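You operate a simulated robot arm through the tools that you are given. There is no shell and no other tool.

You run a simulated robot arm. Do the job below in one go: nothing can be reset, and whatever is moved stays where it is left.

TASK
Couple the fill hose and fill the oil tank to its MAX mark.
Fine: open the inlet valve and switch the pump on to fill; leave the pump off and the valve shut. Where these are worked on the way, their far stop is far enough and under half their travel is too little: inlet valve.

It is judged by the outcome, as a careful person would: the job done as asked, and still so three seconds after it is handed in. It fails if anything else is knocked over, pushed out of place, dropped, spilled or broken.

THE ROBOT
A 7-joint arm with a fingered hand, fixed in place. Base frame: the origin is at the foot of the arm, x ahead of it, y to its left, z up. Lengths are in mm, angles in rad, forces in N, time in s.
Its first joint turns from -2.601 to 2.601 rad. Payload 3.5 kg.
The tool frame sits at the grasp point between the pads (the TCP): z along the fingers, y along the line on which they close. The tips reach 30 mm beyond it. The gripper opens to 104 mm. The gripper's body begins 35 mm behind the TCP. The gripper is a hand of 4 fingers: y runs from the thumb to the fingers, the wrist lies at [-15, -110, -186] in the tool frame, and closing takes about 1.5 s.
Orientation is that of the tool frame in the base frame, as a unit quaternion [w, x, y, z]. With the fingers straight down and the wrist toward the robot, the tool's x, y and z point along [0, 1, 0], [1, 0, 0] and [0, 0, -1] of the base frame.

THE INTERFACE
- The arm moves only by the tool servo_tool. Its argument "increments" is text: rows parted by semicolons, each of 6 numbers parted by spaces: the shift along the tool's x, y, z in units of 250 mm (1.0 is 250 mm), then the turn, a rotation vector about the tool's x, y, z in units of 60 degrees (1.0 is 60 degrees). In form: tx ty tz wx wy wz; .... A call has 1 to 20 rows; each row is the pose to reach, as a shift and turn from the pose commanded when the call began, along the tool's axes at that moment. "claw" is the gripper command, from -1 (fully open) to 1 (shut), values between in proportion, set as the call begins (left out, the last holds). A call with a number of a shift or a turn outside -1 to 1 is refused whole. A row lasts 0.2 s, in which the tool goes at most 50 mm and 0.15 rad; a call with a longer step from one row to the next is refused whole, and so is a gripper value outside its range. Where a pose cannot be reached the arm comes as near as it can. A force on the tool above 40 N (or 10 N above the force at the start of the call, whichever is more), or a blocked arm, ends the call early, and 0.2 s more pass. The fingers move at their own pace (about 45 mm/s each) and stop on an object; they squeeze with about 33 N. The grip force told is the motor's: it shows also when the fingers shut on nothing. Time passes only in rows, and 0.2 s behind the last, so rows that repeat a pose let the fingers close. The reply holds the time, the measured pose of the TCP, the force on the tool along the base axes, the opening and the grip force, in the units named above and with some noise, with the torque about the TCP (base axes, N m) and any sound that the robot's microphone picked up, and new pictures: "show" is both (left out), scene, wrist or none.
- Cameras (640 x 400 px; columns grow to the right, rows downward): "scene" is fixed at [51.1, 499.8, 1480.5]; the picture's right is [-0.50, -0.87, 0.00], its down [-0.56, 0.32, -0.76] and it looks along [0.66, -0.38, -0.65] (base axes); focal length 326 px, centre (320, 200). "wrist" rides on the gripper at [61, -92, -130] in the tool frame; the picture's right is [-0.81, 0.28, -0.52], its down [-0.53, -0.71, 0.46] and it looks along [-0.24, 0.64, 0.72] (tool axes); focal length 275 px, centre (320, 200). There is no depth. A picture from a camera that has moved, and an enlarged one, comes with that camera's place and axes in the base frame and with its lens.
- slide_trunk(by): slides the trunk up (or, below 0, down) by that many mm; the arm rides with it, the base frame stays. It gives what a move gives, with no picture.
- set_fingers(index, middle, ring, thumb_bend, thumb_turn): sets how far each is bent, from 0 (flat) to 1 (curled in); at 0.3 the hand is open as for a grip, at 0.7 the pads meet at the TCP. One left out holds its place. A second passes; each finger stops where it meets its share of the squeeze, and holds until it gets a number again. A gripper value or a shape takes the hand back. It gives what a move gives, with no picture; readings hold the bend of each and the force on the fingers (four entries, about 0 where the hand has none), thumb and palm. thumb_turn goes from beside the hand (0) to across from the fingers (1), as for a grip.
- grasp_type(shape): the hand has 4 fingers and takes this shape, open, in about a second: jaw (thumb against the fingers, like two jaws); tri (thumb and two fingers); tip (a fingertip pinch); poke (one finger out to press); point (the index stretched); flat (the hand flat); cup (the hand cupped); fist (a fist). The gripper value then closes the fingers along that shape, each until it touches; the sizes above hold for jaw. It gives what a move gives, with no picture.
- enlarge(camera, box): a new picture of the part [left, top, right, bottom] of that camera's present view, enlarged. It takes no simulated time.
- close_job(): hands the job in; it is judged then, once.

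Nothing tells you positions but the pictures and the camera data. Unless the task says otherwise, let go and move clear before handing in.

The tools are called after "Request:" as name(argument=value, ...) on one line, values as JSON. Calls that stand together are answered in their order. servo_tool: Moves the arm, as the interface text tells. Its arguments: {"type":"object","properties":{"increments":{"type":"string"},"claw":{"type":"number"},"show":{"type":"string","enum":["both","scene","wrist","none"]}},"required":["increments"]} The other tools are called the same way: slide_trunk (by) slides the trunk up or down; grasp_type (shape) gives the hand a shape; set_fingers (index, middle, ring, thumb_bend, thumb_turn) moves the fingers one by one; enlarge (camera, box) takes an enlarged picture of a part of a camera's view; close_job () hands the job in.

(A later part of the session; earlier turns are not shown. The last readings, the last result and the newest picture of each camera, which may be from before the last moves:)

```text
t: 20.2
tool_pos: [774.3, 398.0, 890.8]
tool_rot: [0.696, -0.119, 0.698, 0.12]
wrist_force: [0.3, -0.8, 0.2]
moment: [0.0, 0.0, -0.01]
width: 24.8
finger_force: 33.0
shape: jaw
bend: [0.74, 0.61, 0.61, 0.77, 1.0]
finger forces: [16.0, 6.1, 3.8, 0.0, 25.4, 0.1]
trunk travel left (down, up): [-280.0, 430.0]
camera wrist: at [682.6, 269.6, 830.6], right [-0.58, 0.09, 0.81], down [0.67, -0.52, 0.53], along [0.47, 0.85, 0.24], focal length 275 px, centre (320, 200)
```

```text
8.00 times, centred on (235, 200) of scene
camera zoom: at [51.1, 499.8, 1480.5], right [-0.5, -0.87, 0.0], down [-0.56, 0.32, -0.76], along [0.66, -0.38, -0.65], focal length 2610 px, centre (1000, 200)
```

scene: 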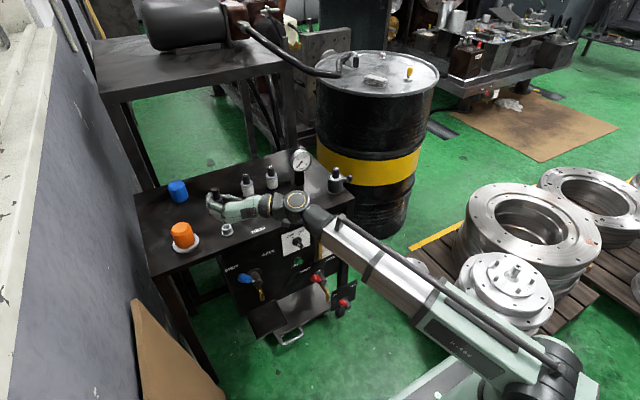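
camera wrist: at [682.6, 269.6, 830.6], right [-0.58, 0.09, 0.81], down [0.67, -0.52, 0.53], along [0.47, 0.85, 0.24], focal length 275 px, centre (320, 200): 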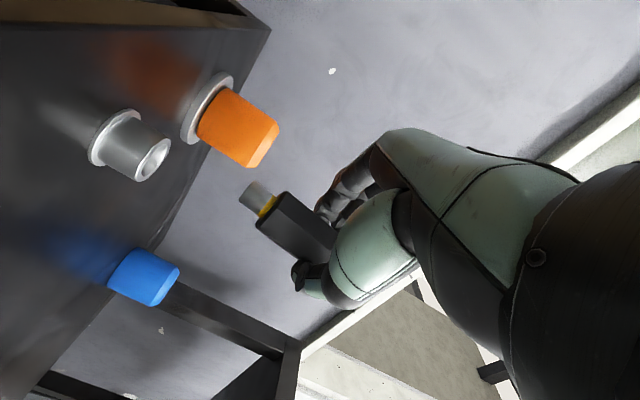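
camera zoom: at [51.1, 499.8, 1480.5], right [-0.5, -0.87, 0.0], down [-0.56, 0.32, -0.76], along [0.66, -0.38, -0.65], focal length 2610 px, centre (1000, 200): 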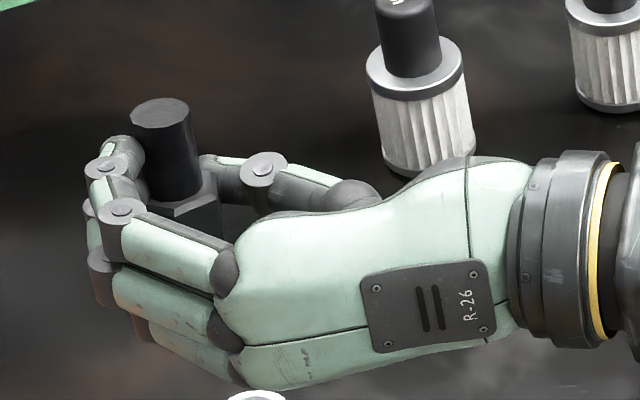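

The coupling is tilted about 6–7° in the hand, nose toward tool +y. I'll roll the hand to bring it vertical, then re-measure.

Request:
servo_tool(increments="0 0 0 0 0 -0.108;0 0 0 0 0 -0.108;0 0 0 0 0 -0.108")

Request:
enlarge(camera="wrist", box=[220, 160, 348, 240])

Request:
enlarge(camera="wrist", box=[70, 90, 198, 170])

Request:
enlarge(camera="scene", box=[195, 180, 275, 230])

```text
t: 21.0
tool_pos: [774.1, 397.4, 890.9]
tool_rot: [0.702, -0.159, 0.689, 0.081]
wrist_force: [-0.1, -0.4, 0.1]
moment: [-0.02, -0.01, -0.01]
width: 24.8
finger_force: 32.5
shape: jaw
bend: [0.74, 0.61, 0.61, 0.77, 1.0]
finger forces: [15.9, 6.1, 3.7, 0.1, 25.4, 0.0]
trunk travel left (down, up): [-280.0, 430.0]
camera wrist: at [684.6, 263.5, 841.5], right [-0.61, 0.17, 0.78], down [0.65, -0.46, 0.61], along [0.46, 0.87, 0.17], focal length 275 px, centre (320, 200)
```

scene: 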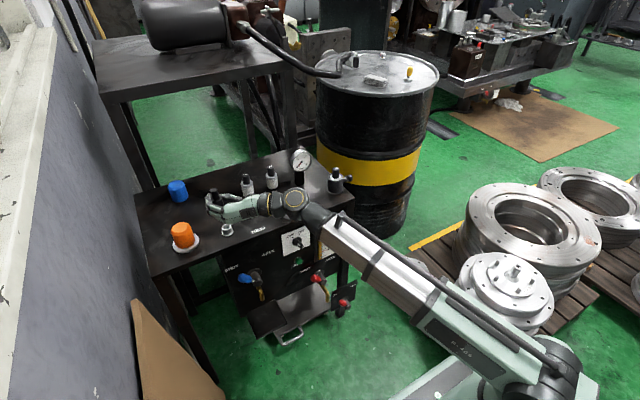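
wrist: 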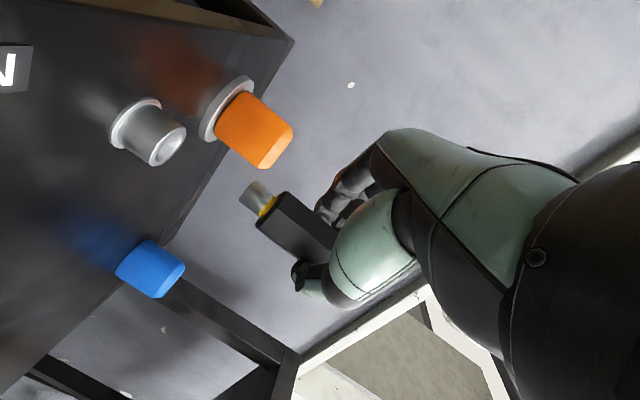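

```text
5.00 times, centred on (284, 200) of wrist
camera zoom: at [684.6, 263.5, 841.5], right [-0.61, 0.17, 0.78], down [0.65, -0.46, 0.61], along [0.46, 0.87, 0.17], focal length 1376 px, centre (500, 200)
```

zoom: 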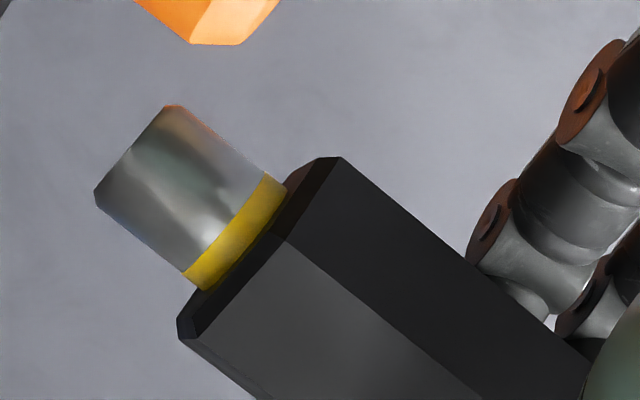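

```text
5.00 times, centred on (134, 130) of wrist
camera zoom: at [684.6, 263.5, 841.5], right [-0.61, 0.17, 0.78], down [0.65, -0.46, 0.61], along [0.46, 0.87, 0.17], focal length 1376 px, centre (1250, 550)
```

zoom: 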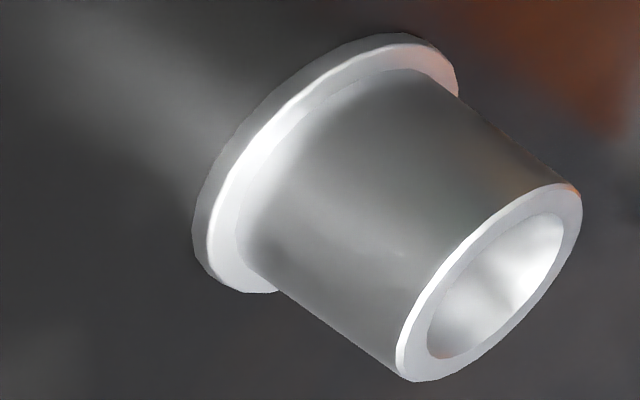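

```text
8.00 times, centred on (235, 205) of scene
camera zoom: at [51.1, 499.8, 1480.5], right [-0.5, -0.87, 0.0], down [-0.56, 0.32, -0.76], along [0.66, -0.38, -0.65], focal length 2610 px, centre (1000, 160)
```

zoom: 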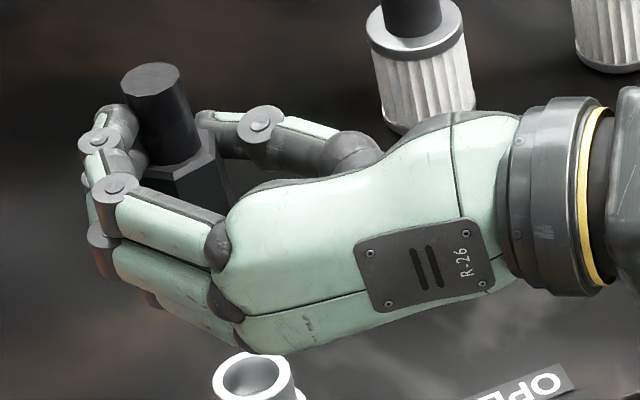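

The coupling now looks vertical. Working from both cameras, the nose must shift about (+3, −8) mm in x,y to sit over the port. I'll do that, then lower with the trunk to just above the ring.

Request:
servo_tool(increments="0.004 -0.0354 0 0 0 0;0.004 -0.0354 0 0 0 0", show="none")

Request:
slide_trunk(by=-36)

Request:
servo_tool(increments="0 0 0 0 0 0")

Request:
enlarge(camera="wrist", box=[180, 120, 308, 200])

Request:
enlarge(camera="scene", box=[195, 185, 275, 235])

```text
t: 21.6
tool_pos: [776.7, 390.3, 889.6]
tool_rot: [0.702, -0.158, 0.69, 0.081]
wrist_force: [0.5, 0.9, 0.2]
moment: [0.01, 0.02, 0.01]
width: 24.7
finger_force: 33.0
shape: jaw
bend: [0.74, 0.61, 0.61, 0.77, 1.0]
finger forces: [16.1, 6.1, 3.8, 0.0, 25.4, 0.0]
trunk travel left (down, up): [-280.0, 430.0]
```

```text
t: 22.4
tool_pos: [777.2, 390.1, 856.0]
tool_rot: [0.703, -0.158, 0.689, 0.08]
wrist_force: [-0.1, 0.4, 0.4]
moment: [0.01, 0.02, -0.02]
width: 24.7
finger_force: 33.1
shape: jaw
bend: [0.74, 0.61, 0.61, 0.77, 1.0]
finger forces: [16.0, 6.1, 3.8, 0.1, 25.4, 0.1]
trunk travel left (down, up): [-244.0, 466.0]
```

```text
t: 22.8
tool_pos: [777.0, 391.3, 855.8]
tool_rot: [0.702, -0.159, 0.69, 0.081]
wrist_force: [0.1, 0.8, -0.8]
moment: [0.0, 0.0, 0.01]
width: 24.7
finger_force: 32.4
shape: jaw
bend: [0.74, 0.61, 0.61, 0.77, 1.0]
finger forces: [16.0, 6.1, 3.9, 0.0, 25.4, 0.0]
trunk travel left (down, up): [-244.0, 466.0]
camera wrist: at [687.1, 255.4, 805.3], right [-0.61, 0.17, 0.78], down [0.65, -0.46, 0.61], along [0.46, 0.87, 0.17], focal length 275 px, centre (320, 200)
```

scene: 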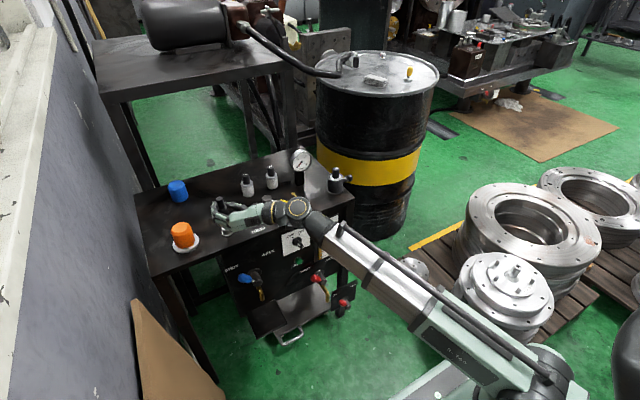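
wrist: 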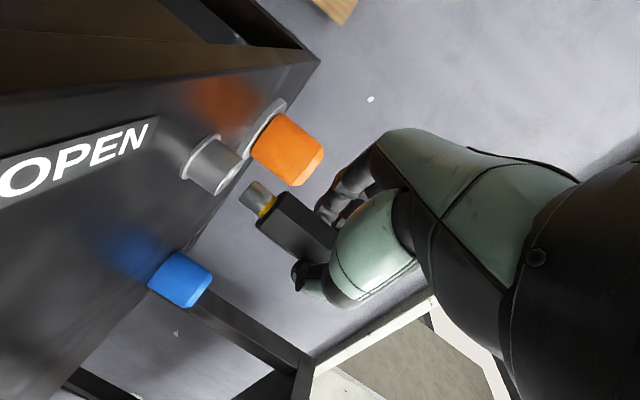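

```text
5.00 times, centred on (244, 160) of wrist
camera zoom: at [687.1, 255.4, 805.3], right [-0.61, 0.17, 0.78], down [0.65, -0.46, 0.61], along [0.46, 0.87, 0.17], focal length 1376 px, centre (700, 400)
```

zoom: 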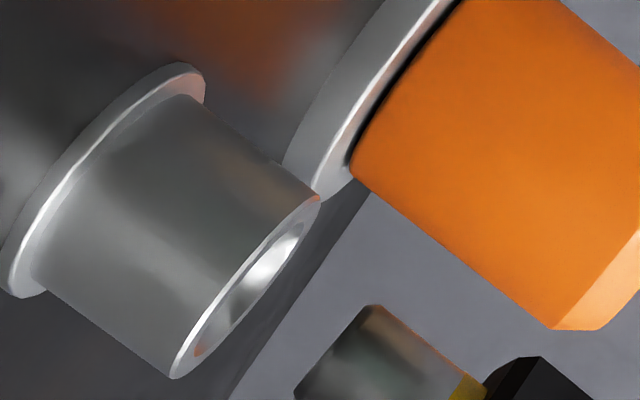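

```text
8.00 times, centred on (235, 210) of scene
camera zoom: at [51.1, 499.8, 1480.5], right [-0.5, -0.87, 0.0], down [-0.56, 0.32, -0.76], along [0.66, -0.38, -0.65], focal length 2610 px, centre (1000, 120)
```

zoom: 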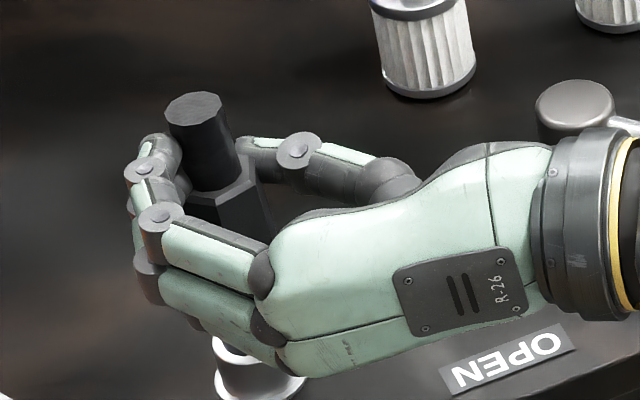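

Nose and ring line up in the wrist view, and the columns agree in the scene view. I'll check the coupling's residual tilt with a larger zoom.

Request:
enlarge(camera="scene", box=[206, 190, 246, 215])

Request:
enlarge(camera="wrist", box=[236, 176, 316, 226])

```text
16.00 times, centred on (226, 202) of scene
camera zoom: at [51.1, 499.8, 1480.5], right [-0.5, -0.87, 0.0], down [-0.56, 0.32, -0.76], along [0.66, -0.38, -0.65], focal length 5220 px, centre (1824, 160)
```

zoom: 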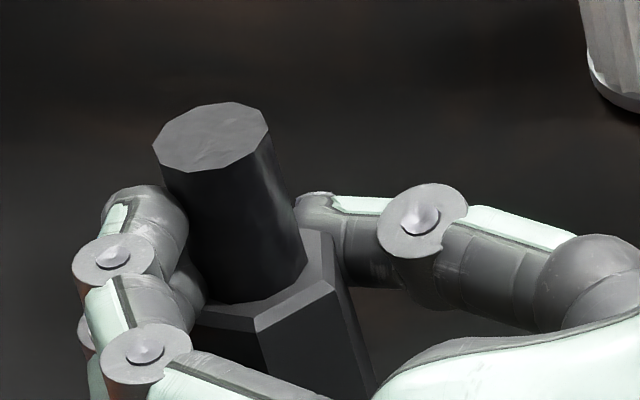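

```text
8.00 times, centred on (276, 201) of wrist
camera zoom: at [687.1, 255.4, 805.3], right [-0.61, 0.17, 0.78], down [0.65, -0.46, 0.61], along [0.46, 0.87, 0.17], focal length 2202 px, centre (672, 192)
```

zoom: 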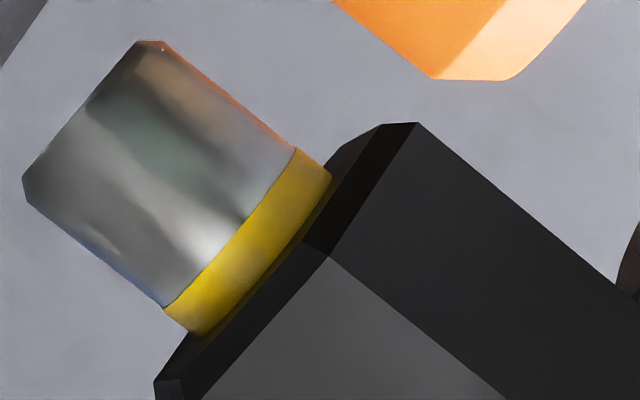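

Residual tilt is about 2°. I'll apply a small correction, then descend under force guard toward the ring.

Request:
servo_tool(increments="0 0.0056 0 0 -0.03 0;0 0.0056 0 0 -0.03 0;0.0239 0.0083 0 0 -0.03 0;0.0477 0.011 0 0 -0.03 0;0.0477 0.011 0 0 -0.03 0")

Request:
enlarge(camera="wrist", box=[190, 130, 318, 210])

Request:
enlarge(camera="scene", box=[195, 185, 275, 235])

```text
t: 24.0
tool_pos: [775.5, 391.0, 842.3]
tool_rot: [0.712, -0.157, 0.679, 0.083]
wrist_force: [-0.3, -0.3, -1.0]
moment: [-0.01, 0.04, 0.03]
width: 24.9
finger_force: 32.9
shape: jaw
bend: [0.74, 0.61, 0.61, 0.77, 1.0]
finger forces: [16.0, 6.1, 3.7, 0.0, 25.4, 0.0]
trunk travel left (down, up): [-244.0, 466.0]
camera wrist: at [688.2, 256.6, 788.4], right [-0.63, 0.16, 0.76], down [0.63, -0.46, 0.62], along [0.45, 0.87, 0.19], focal length 275 px, centre (320, 200)
```

scene: 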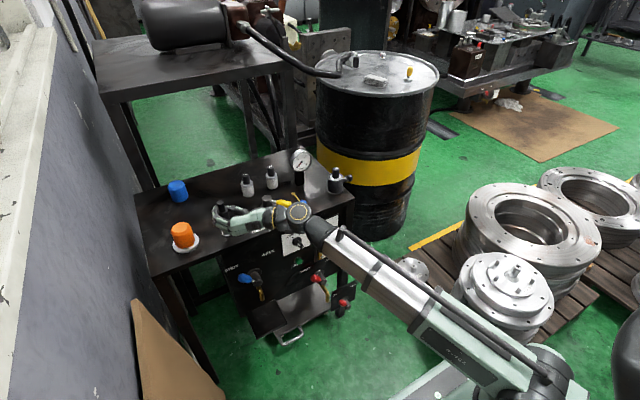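
wrist: 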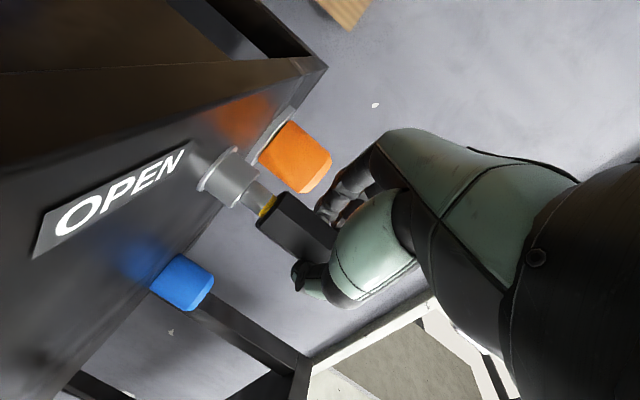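

```text
5.00 times, centred on (254, 170) of wrist
camera zoom: at [688.2, 256.6, 788.4], right [-0.63, 0.16, 0.76], down [0.63, -0.46, 0.62], along [0.45, 0.87, 0.19], focal length 1376 px, centre (650, 350)
```

zoom: 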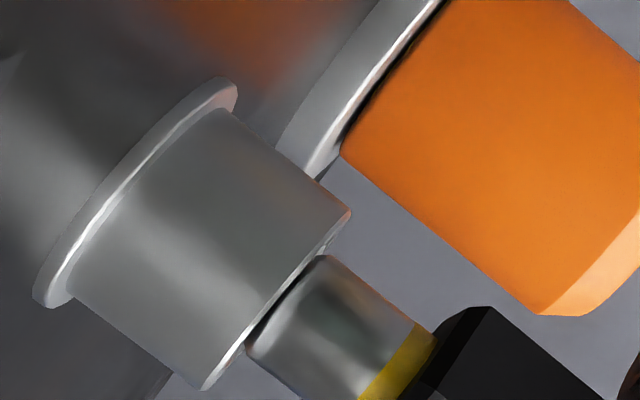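

```text
8.00 times, centred on (235, 210) of scene
camera zoom: at [51.1, 499.8, 1480.5], right [-0.5, -0.87, 0.0], down [-0.56, 0.32, -0.76], along [0.66, -0.38, -0.65], focal length 2610 px, centre (1000, 120)
```

zoom: 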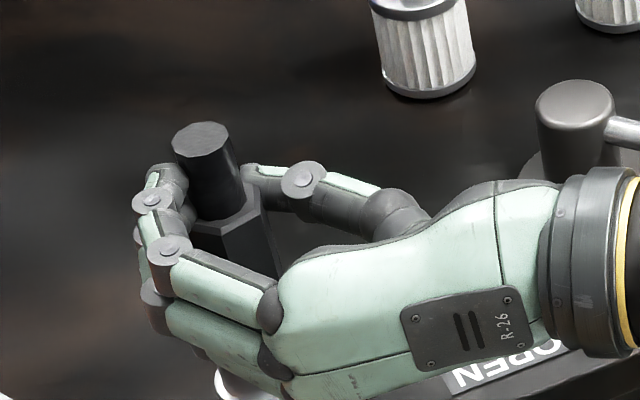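

The nose is now right at the ring's mouth and aligned in both views. I'll push down gently in small steps.

Request:
servo_tool(increments="0.01 0.0011 -0.0003 0 0 0;0.02 0.0022 -0.0006 0 0 0;0.03 0.0033 -0.0009 0 0 0;0.04 0.0044 -0.0012 0 0 0")

Request:
enlarge(camera="wrist", box=[190, 130, 318, 210])

```text
t: 25.0
tool_pos: [776.1, 392.3, 832.2]
tool_rot: [0.713, -0.158, 0.678, 0.083]
wrist_force: [-0.2, -0.3, -0.1]
moment: [0.0, 0.01, 0.01]
width: 24.8
finger_force: 33.3
shape: jaw
bend: [0.74, 0.61, 0.61, 0.77, 1.0]
finger forces: [16.0, 6.1, 3.7, 0.0, 25.2, 0.0]
trunk travel left (down, up): [-244.0, 466.0]
camera wrist: at [689.2, 257.2, 779.0], right [-0.63, 0.16, 0.76], down [0.63, -0.46, 0.62], along [0.45, 0.87, 0.19], focal length 275 px, centre (320, 200)
```

scene: 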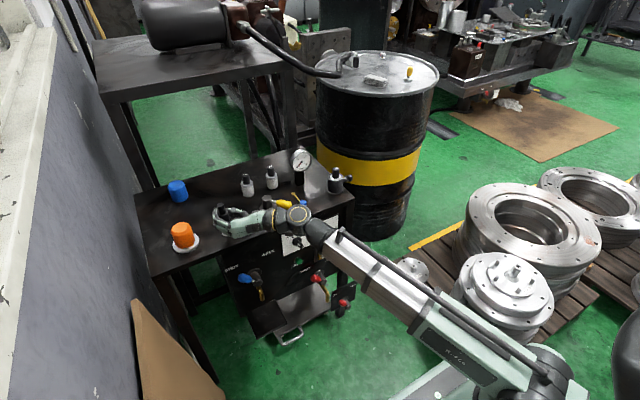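
wrist: 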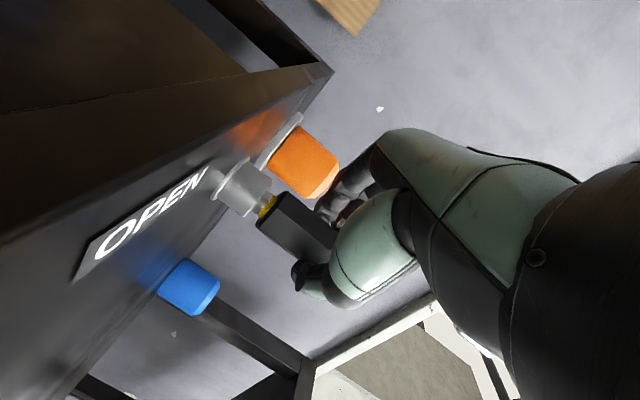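

```text
5.00 times, centred on (254, 170) of wrist
camera zoom: at [689.2, 257.2, 779.0], right [-0.63, 0.16, 0.76], down [0.63, -0.46, 0.62], along [0.45, 0.87, 0.19], focal length 1376 px, centre (650, 350)
```

zoom: 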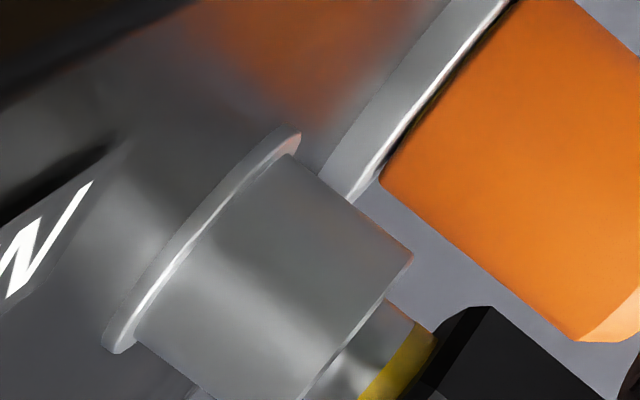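

The nose is sliding into the socket with no resistance, so I'll keep going.

Request:
servo_tool(increments="0.01 0.0011 -0.0003 0 0 0;0.02 0.0022 -0.0006 0 0 0;0.03 0.0033 -0.0009 0 0 0;0.04 0.0044 -0.0012 0 0 0;0.05 0.0055 -0.0015 0 0 0;0.06 0.0066 -0.0018 0 0 0")

Request:
enlarge(camera="wrist", box=[190, 130, 318, 210])

```text
t: 26.4
tool_pos: [774.7, 390.7, 822.4]
tool_rot: [0.714, -0.156, 0.677, 0.084]
wrist_force: [13.0, 10.3, 36.2]
moment: [0.67, -0.52, 0.06]
width: 24.0
finger_force: 33.2
shape: jaw
bend: [0.73, 0.61, 0.61, 0.77, 1.0]
finger forces: [21.1, 19.0, 4.9, 0.0, 27.8, 0.0]
trunk travel left (down, up): [-244.0, 466.0]
camera wrist: at [688.5, 257.4, 767.2], right [-0.63, 0.16, 0.76], down [0.63, -0.47, 0.62], along [0.45, 0.87, 0.2], focal length 275 px, centre (320, 200)
```

scene: 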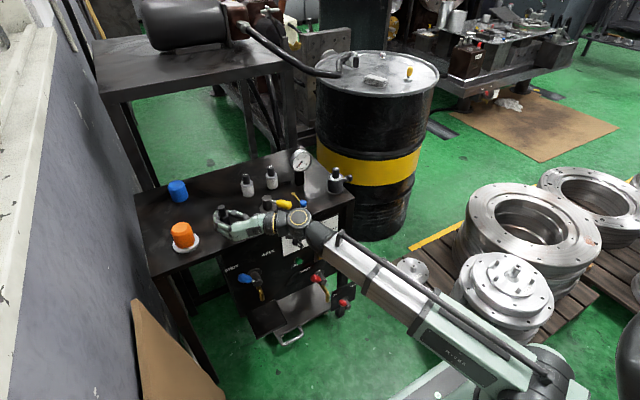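
wrist: 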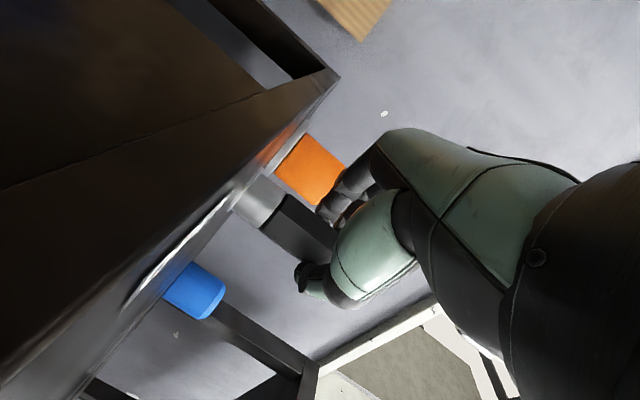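

```text
5.00 times, centred on (254, 170) of wrist
camera zoom: at [688.5, 257.4, 767.2], right [-0.63, 0.16, 0.76], down [0.63, -0.47, 0.62], along [0.45, 0.87, 0.2], focal length 1376 px, centre (650, 350)
```

zoom: 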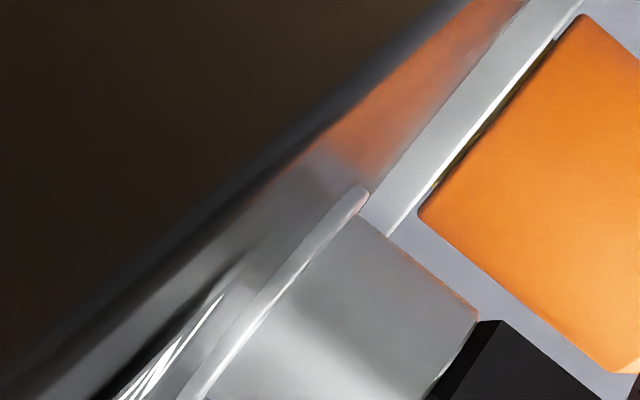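

The hex appears to be seated on the ring, with 36 N of reaction. I'll check the seat before releasing.

Request:
enlarge(camera="wrist", box=[220, 160, 316, 220])

Request:
enlarge(camera="scene", box=[195, 190, 275, 240])

```text
6.67 times, centred on (268, 190) of wrist
camera zoom: at [688.5, 257.4, 767.2], right [-0.63, 0.16, 0.76], down [0.63, -0.47, 0.62], along [0.45, 0.87, 0.2], focal length 1835 px, centre (667, 267)
```

zoom: 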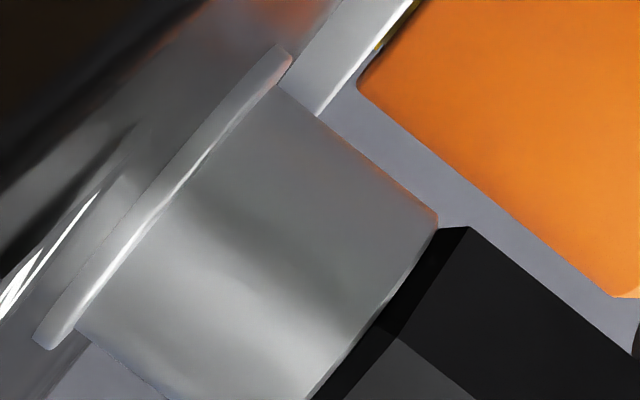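

```text
8.00 times, centred on (235, 215) of scene
camera zoom: at [51.1, 499.8, 1480.5], right [-0.5, -0.87, 0.0], down [-0.56, 0.32, -0.76], along [0.66, -0.38, -0.65], focal length 2610 px, centre (1000, 80)
```

zoom: 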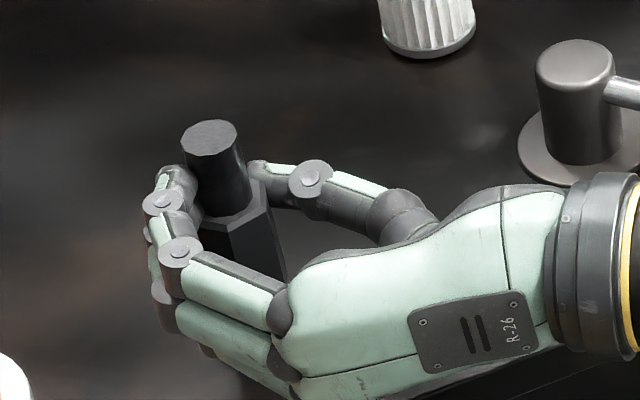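

It looks flush. I'll press slightly more in case there's a latch to click.

Request:
servo_tool(increments="0.006 0.0007 0 0 0 0;0.012 0.0013 0 0 0 0", show="none")

```text
t: 26.9
tool_pos: [775.5, 392.8, 822.1]
tool_rot: [0.716, -0.154, 0.676, 0.084]
wrist_force: [4.1, 5.7, 25.2]
moment: [0.44, -0.39, 0.07]
width: 23.9
finger_force: 33.5
shape: jaw
bend: [0.73, 0.61, 0.61, 0.77, 1.0]
finger forces: [18.9, 17.6, 4.6, 0.0, 26.1, 0.0]
trunk travel left (down, up): [-244.0, 466.0]
stopped in row 2: the force on the tool passed its limit at 51 N (the readings are from after the stop); the commanded pose is now the measured one
```

It is firmly seated. I'll open the hand and back straight out.

Request:
servo_tool(increments="0 0 0 0 0 0;0 0 0 0 0 0;0 0 0 0 0 0;0 0 0 0 0 0;0 0 0 0 0 0;0 0 0 0 0 0;0 0 0 0 0 0", claw=-0.7)

Request:
enlarge(camera="scene", box=[195, 190, 275, 240])

```text
t: 28.5
tool_pos: [777.1, 392.3, 819.2]
tool_rot: [0.714, -0.156, 0.678, 0.082]
wrist_force: [0.4, -0.3, -0.1]
moment: [-0.04, 0.01, -0.01]
width: 88.2
finger_force: 0.1
shape: jaw
bend: [0.27, 0.33, 0.31, 0.44, 0.99]
finger forces: [0.1, 0.0, 0.0, 0.0, 0.0, 0.0]
trunk travel left (down, up): [-244.0, 466.0]
camera wrist: at [689.7, 257.6, 764.1], right [-0.63, 0.16, 0.76], down [0.63, -0.47, 0.62], along [0.45, 0.87, 0.2], focal length 275 px, centre (320, 200)
```

scene: 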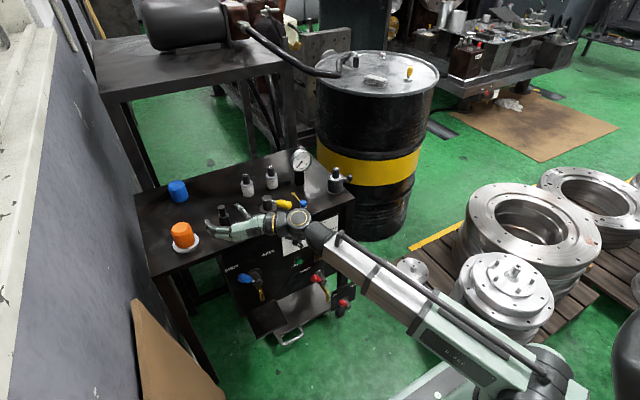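
wrist: 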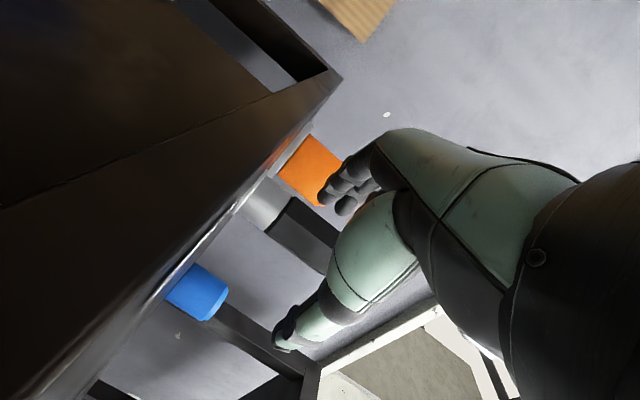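

```text
8.00 times, centred on (235, 215) of scene
camera zoom: at [51.1, 499.8, 1480.5], right [-0.5, -0.87, 0.0], down [-0.56, 0.32, -0.76], along [0.66, -0.38, -0.65], focal length 2610 px, centre (1000, 80)
```

zoom: 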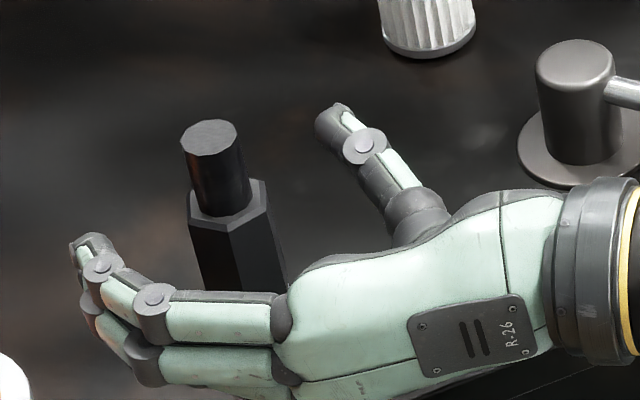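

Request:
servo_tool(increments="0 0 -0.08 0 0 0;0 0 -0.16 0 0 0;0 0 -0.24 0 0 0;0 0 -0.32 0 0 0;0 0 -0.4 0 0 0;0 0 -0.5 0 0 0;0 0 -0.5 0 0 0")

Request:
enlarge(camera="scene", box=[185, 180, 285, 250])

```text
t: 30.1
tool_pos: [658.4, 350.0, 815.7]
tool_rot: [0.714, -0.156, 0.677, 0.084]
wrist_force: [0.0, -0.4, -0.6]
moment: [0.03, -0.01, 0.02]
width: 88.5
finger_force: 0.1
shape: jaw
bend: [0.27, 0.33, 0.31, 0.44, 0.99]
finger forces: [0.0, 0.1, 0.0, 0.1, 0.0, 0.0]
trunk travel left (down, up): [-244.0, 466.0]
camera wrist: at [571.6, 215.4, 761.8], right [-0.63, 0.16, 0.76], down [0.63, -0.47, 0.62], along [0.45, 0.87, 0.2], focal length 275 px, centre (320, 200)
```

scene: 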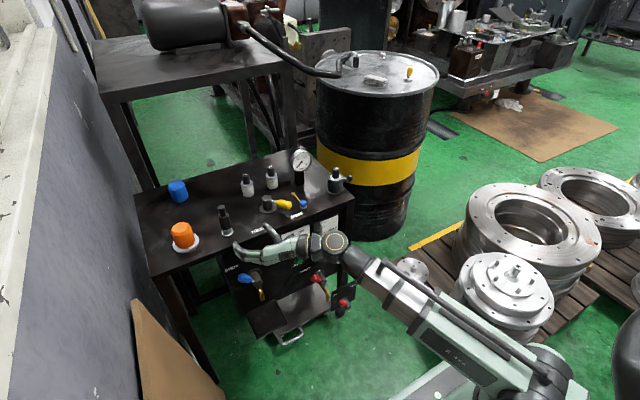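
wrist: 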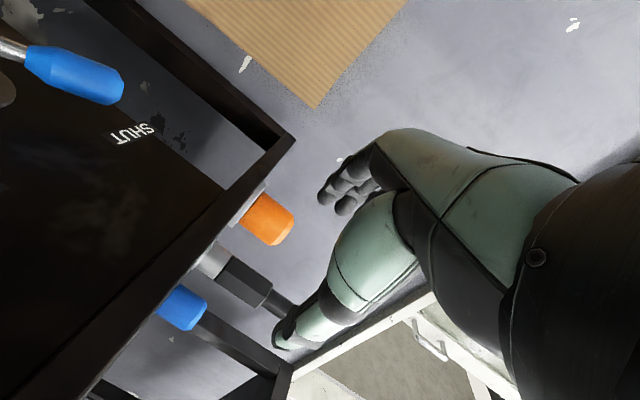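

```text
5.71 times, centred on (235, 215) of scene
camera zoom: at [51.1, 499.8, 1480.5], right [-0.5, -0.87, 0.0], down [-0.56, 0.32, -0.76], along [0.66, -0.38, -0.65], focal length 1864 px, centre (806, 114)
```

zoom: 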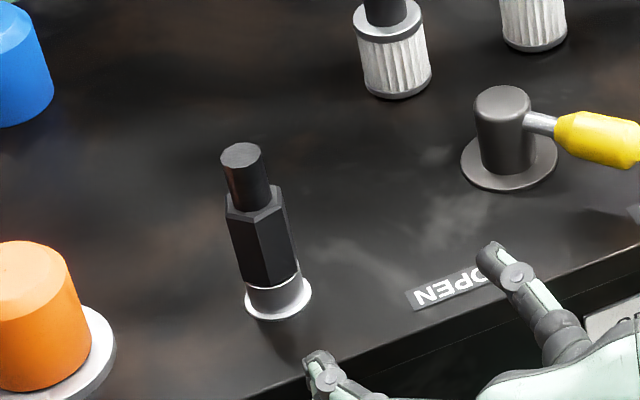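

The coupling stands fully seated in the port. Next is the inlet valve, the yellow lever. I'll reorient the hand to point forward and down and switch to a poking finger, well clear of the table.

Request:
servo_tool(increments="-0.037 -0.05 -0.004 0.053 0.026 0.101;-0.074 -0.101 -0.007 0.107 0.052 0.202;-0.11 -0.152 -0.011 0.16 0.078 0.303;-0.147 -0.202 -0.015 0.213 0.104 0.404;-0.184 -0.253 -0.018 0.266 0.13 0.504;-0.22 -0.303 -0.022 0.32 0.156 0.605;-0.257 -0.354 -0.025 0.373 0.182 0.706;-0.294 -0.404 -0.029 0.426 0.208 0.807;-0.294 -0.404 -0.029 0.426 0.208 0.807", show="none")

Request:
servo_tool(increments="0 0 0 0.053 0.026 0.101;0 0 0 0.107 0.052 0.202;0 0 0 0.16 0.078 0.303;0 0 0 0.213 0.104 0.404;0 0 0 0.266 0.13 0.504;0 0 0 0.32 0.156 0.605;0 0 0 0.373 0.182 0.706;0 0 0 0.426 0.208 0.807;0 0 0 0.426 0.208 0.807")

Request:
grasp_type(shape="poke")

Request:
servo_tool(increments="0 0 0 0 0 0")

```text
t: 32.1
tool_pos: [680.2, 259.9, 898.0]
tool_rot: [0.558, 0.282, 0.753, 0.202]
wrist_force: [0.7, -0.1, -0.4]
moment: [0.01, -0.03, 0.01]
width: 88.4
finger_force: 0.0
shape: jaw
bend: [0.27, 0.33, 0.31, 0.44, 0.99]
finger forces: [0.0, 0.0, 0.1, 0.0, 0.0, 0.0]
trunk travel left (down, up): [-244.0, 466.0]
```

```text
t: 34.1
tool_pos: [681.1, 258.8, 899.1]
tool_rot: [0.272, 0.654, 0.652, 0.272]
wrist_force: [0.0, 0.0, -0.8]
moment: [-0.02, -0.01, 0.0]
width: 88.3
finger_force: 0.1
shape: jaw
bend: [0.27, 0.33, 0.31, 0.44, 0.99]
finger forces: [0.0, 0.0, 0.0, 0.0, 0.0, 0.0]
trunk travel left (down, up): [-244.0, 466.0]
camera wrist: at [524.7, 322.1, 926.4], right [-0.18, -0.81, 0.56], down [-0.18, -0.53, -0.83], along [0.97, -0.25, -0.05], focal length 275 px, centre (320, 200)
```

scene: 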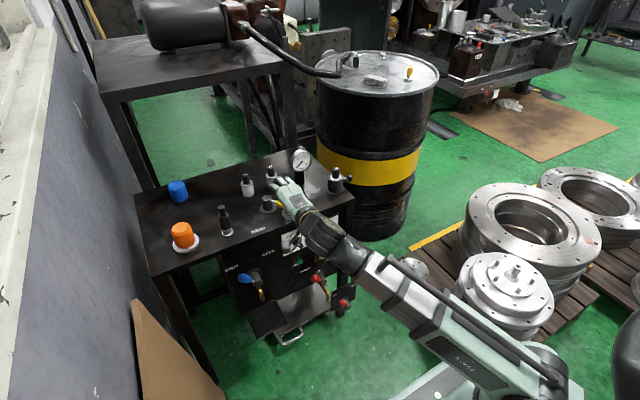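
wrist: 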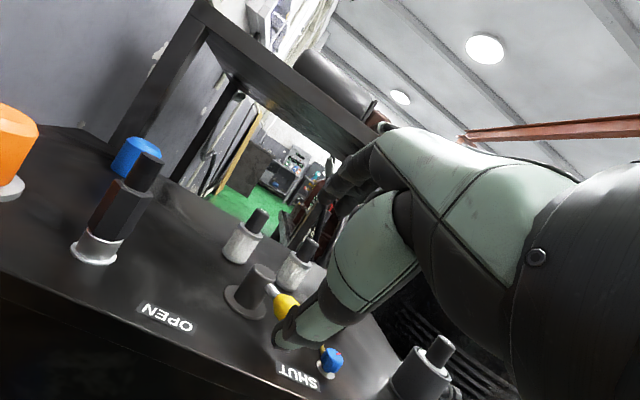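

```text
t: 35.0
tool_pos: [680.0, 260.2, 899.7]
tool_rot: [0.272, 0.653, 0.652, 0.272]
wrist_force: [-0.2, 1.4, -0.9]
moment: [0.03, 0.02, 0.0]
width: 0.1
finger_force: 0.0
shape: poke
bend: [0.7, 0.7, 0.99, 1.0, 1.0]
finger forces: [0.1, 0.0, 0.0, 0.0, 0.1, 0.1]
trunk travel left (down, up): [-244.0, 466.0]
```

```text
t: 35.4
tool_pos: [681.2, 259.4, 898.7]
tool_rot: [0.272, 0.653, 0.652, 0.273]
wrist_force: [0.0, 0.2, 0.0]
moment: [-0.03, 0.0, 0.02]
width: 0.0
finger_force: 0.0
shape: poke
bend: [0.7, 0.7, 0.99, 1.0, 1.0]
finger forces: [0.1, 0.0, 0.1, 0.0, 0.0, 0.1]
trunk travel left (down, up): [-244.0, 466.0]
camera wrist: at [524.7, 322.0, 926.1], right [-0.17, -0.81, 0.56], down [-0.18, -0.53, -0.83], along [0.97, -0.24, -0.05], focal length 275 px, centre (320, 200)
```

scene: 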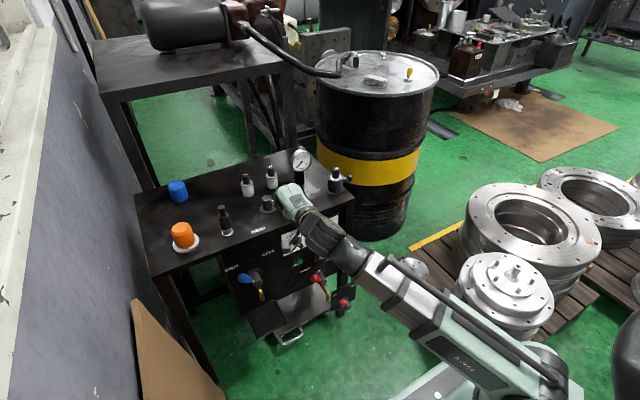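
wrist: 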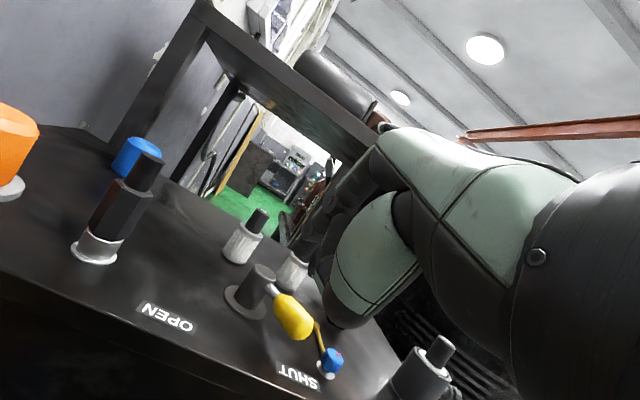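

Poke uses two fingers. I'll leave only the index out and look at it.

Request:
set_fingers(index=0.6, middle=1, ring=1, thumb_bend=1, thumb_turn=1)

Request:
enlarge(camera="scene", box=[255, 160, 355, 230])

Request:
enlarge(camera="wrist", box=[200, 160, 420, 340])

```text
t: 36.4
tool_pos: [681.6, 260.8, 899.4]
tool_rot: [0.273, 0.654, 0.651, 0.273]
wrist_force: [-1.1, 0.0, -0.2]
moment: [0.0, 0.01, -0.04]
width: 22.9
finger_force: 0.1
shape: fingers
bend: [0.38, 1.0, 1.0, 1.0, 1.0]
finger forces: [0.1, 0.0, 0.0, 0.0, 0.1, 0.0]
trunk travel left (down, up): [-244.0, 466.0]
```

```text
5.71 times, centred on (305, 195) of scene
camera zoom: at [51.1, 499.8, 1480.5], right [-0.5, -0.87, 0.0], down [-0.56, 0.32, -0.76], along [0.66, -0.38, -0.65], focal length 1864 px, centre (406, 229)
```

zoom: 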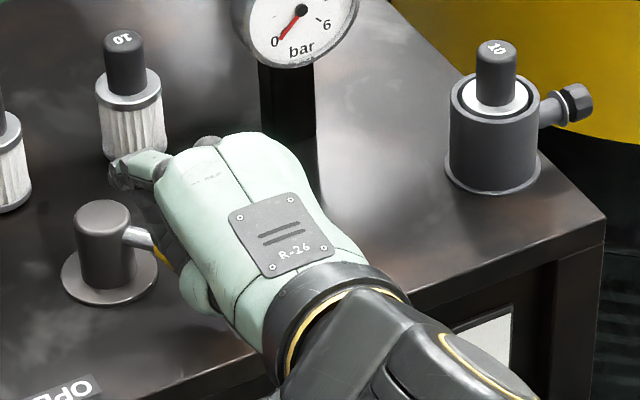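

```text
2.22 times, centred on (310, 250) of wrist
camera zoom: at [524.7, 322.0, 926.1], right [-0.17, -0.81, 0.56], down [-0.18, -0.53, -0.83], along [0.97, -0.24, -0.05], focal length 612 px, centre (342, 89)
```

zoom: 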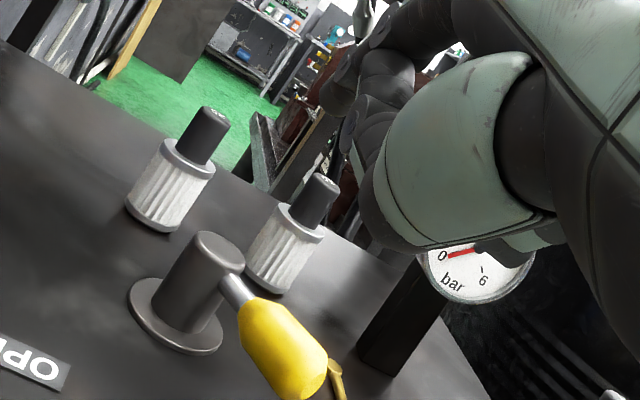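

The index sits on the tool +x side. For the lever I want a vertical finger with the hand yawed about −47°, so the hand body stays away from the gauge. I'll raise the trunk and reorient.

Request:
slide_trunk(by=180)

Request:
set_fingers(index=0.5)

Request:
servo_tool(increments="0 0 0 0.0885 -0.0385 0.0929;0 0 0 0.177 -0.077 0.1858;0 0 0 0.2655 -0.1155 0.2786;0 0 0 0.354 -0.154 0.3715;0 0 0 0.4425 -0.1925 0.4644;0 0 0 0.531 -0.231 0.5573;0 0 0 0.6195 -0.2695 0.6501;0 0 0 0.708 -0.308 0.743;0 0 0 0.708 -0.308 0.743")

```text
t: 38.4
tool_pos: [680.3, 259.8, 1079.3]
tool_rot: [0.272, 0.653, 0.652, 0.273]
wrist_force: [0.1, -0.3, 0.4]
moment: [0.0, -0.01, 0.0]
width: 22.6
finger_force: 0.1
shape: fingers
bend: [0.38, 1.0, 1.0, 1.0, 1.0]
finger forces: [0.0, 0.0, 0.0, 0.0, 0.0, 0.1]
trunk travel left (down, up): [-424.0, 286.0]
```

```text
t: 39.4
tool_pos: [681.4, 260.6, 1079.0]
tool_rot: [0.272, 0.653, 0.652, 0.273]
wrist_force: [0.4, 0.5, 0.2]
moment: [0.01, -0.02, -0.01]
width: 23.3
finger_force: 0.0
shape: fingers
bend: [0.37, 1.0, 1.0, 0.99, 1.0]
finger forces: [0.0, 0.0, 0.1, 0.0, 0.0, 0.0]
trunk travel left (down, up): [-424.0, 286.0]
```

```text
t: 41.4
tool_pos: [681.1, 260.2, 1078.8]
tool_rot: [-0.001, 0.931, 0.365, 0.002]
wrist_force: [0.2, 0.3, 0.5]
moment: [-0.01, 0.0, 0.0]
width: 23.2
finger_force: 0.1
shape: fingers
bend: [0.37, 1.0, 1.0, 0.99, 1.0]
finger forces: [0.0, 0.0, 0.0, 0.0, 0.1, 0.0]
trunk travel left (down, up): [-424.0, 286.0]
camera wrist: at [664.1, 369.2, 1209.9], right [-0.41, -0.75, 0.51], down [-0.87, 0.16, -0.46], along [0.26, -0.64, -0.73], focal length 275 px, centre (320, 200)
```

scene: 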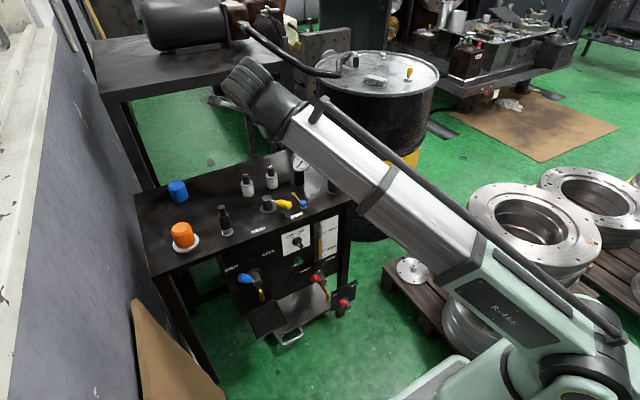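
wrist: 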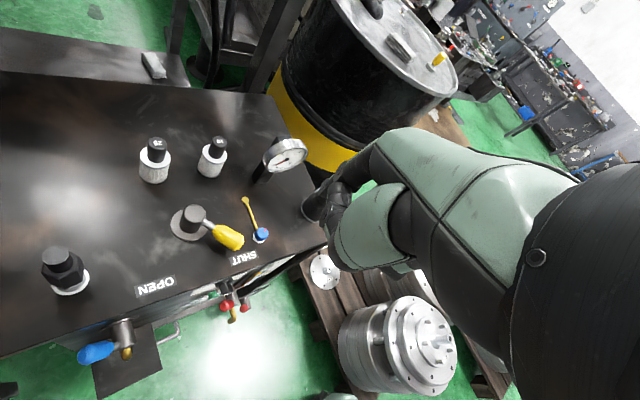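

I have a clear view: hub at about (834,251), yellow handle from (804,227) to (770,190), gizmo at (775,150). I'll zoom in on the index fingertip to calibrate its place.

Request:
enlarge(camera="wrist", box=[280, 150, 440, 280])

Request:
enlarge(camera="scene", box=[200, 40, 320, 130])

```text
3.08 times, centred on (360, 215) of wrist
camera zoom: at [664.1, 369.2, 1209.9], right [-0.41, -0.75, 0.51], down [-0.87, 0.16, -0.46], along [0.26, -0.64, -0.73], focal length 847 px, centre (197, 154)
```

zoom: 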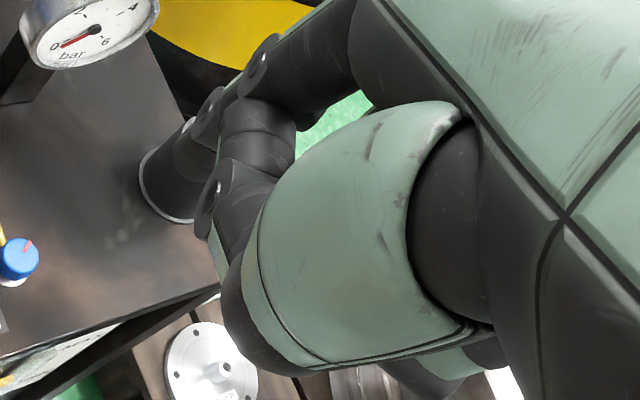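

```text
4.44 times, centred on (260, 85) of scene
camera zoom: at [51.1, 499.8, 1480.5], right [-0.5, -0.87, 0.0], down [-0.56, 0.32, -0.76], along [0.66, -0.38, -0.65], focal length 1450 px, centre (587, 711)
```

zoom: 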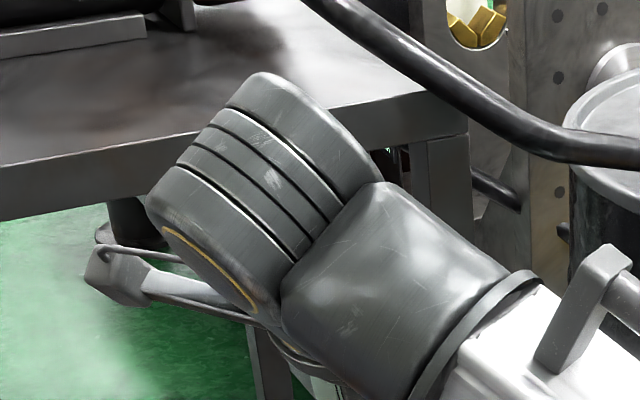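

The index is curled behind the thumb. The "point" shape should give a straight finger, so I'll try it.

Request:
grasp_type(shape="point")

Request:
servo_tool(increments="0 0 0 0 0 0")

Request:
enlarge(camera="wrist", box=[240, 110, 440, 280])

```text
t: 42.3
tool_pos: [680.5, 259.8, 1077.3]
tool_rot: [-0.001, 0.931, 0.365, 0.002]
wrist_force: [-0.6, -0.5, 0.0]
moment: [-0.01, -0.03, 0.0]
width: 96.0
finger_force: 0.1
shape: point
bend: [0.2, 1.0, 1.0, 0.99, 0.88]
finger forces: [0.0, 0.0, 0.0, 0.0, 0.0, 0.1]
trunk travel left (down, up): [-424.0, 286.0]
```

```text
t: 42.7
tool_pos: [681.1, 260.5, 1079.6]
tool_rot: [-0.001, 0.931, 0.365, 0.002]
wrist_force: [-0.1, 0.0, 0.4]
moment: [-0.02, -0.01, -0.01]
width: 95.9
finger_force: 0.1
shape: point
bend: [0.2, 1.0, 1.0, 0.99, 0.88]
finger forces: [0.0, 0.0, 0.0, 0.1, 0.0, 0.0]
trunk travel left (down, up): [-424.0, 286.0]
camera wrist: at [664.0, 369.2, 1209.9], right [-0.41, -0.75, 0.51], down [-0.87, 0.16, -0.46], along [0.26, -0.64, -0.73], focal length 275 px, centre (320, 200)
```

scene: 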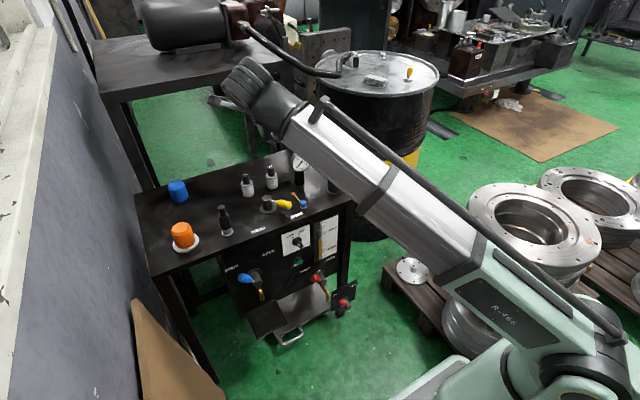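
wrist: 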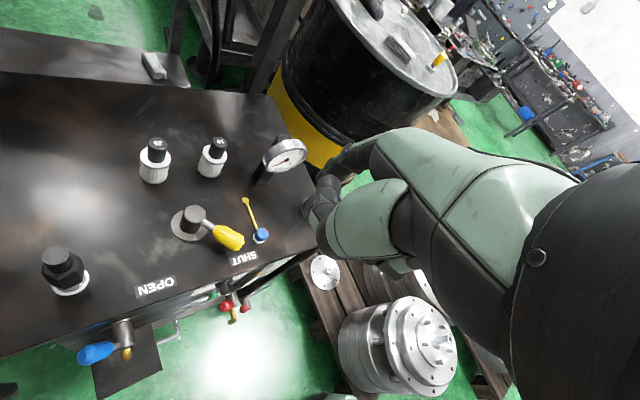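

```text
2.35 times, centred on (340, 195) of wrist
camera zoom: at [664.0, 369.2, 1209.9], right [-0.41, -0.75, 0.51], down [-0.87, 0.16, -0.46], along [0.26, -0.64, -0.73], focal length 648 px, centre (273, 212)
```

zoom: 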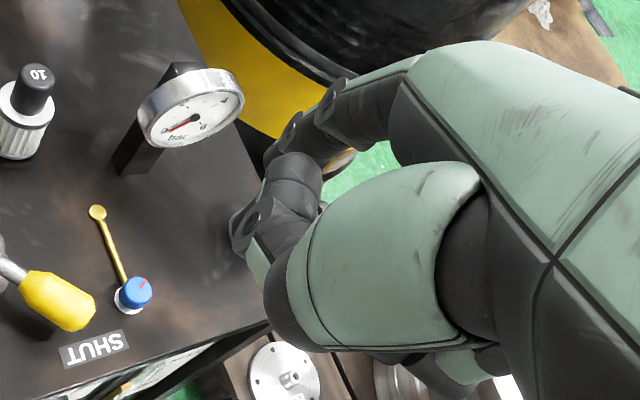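

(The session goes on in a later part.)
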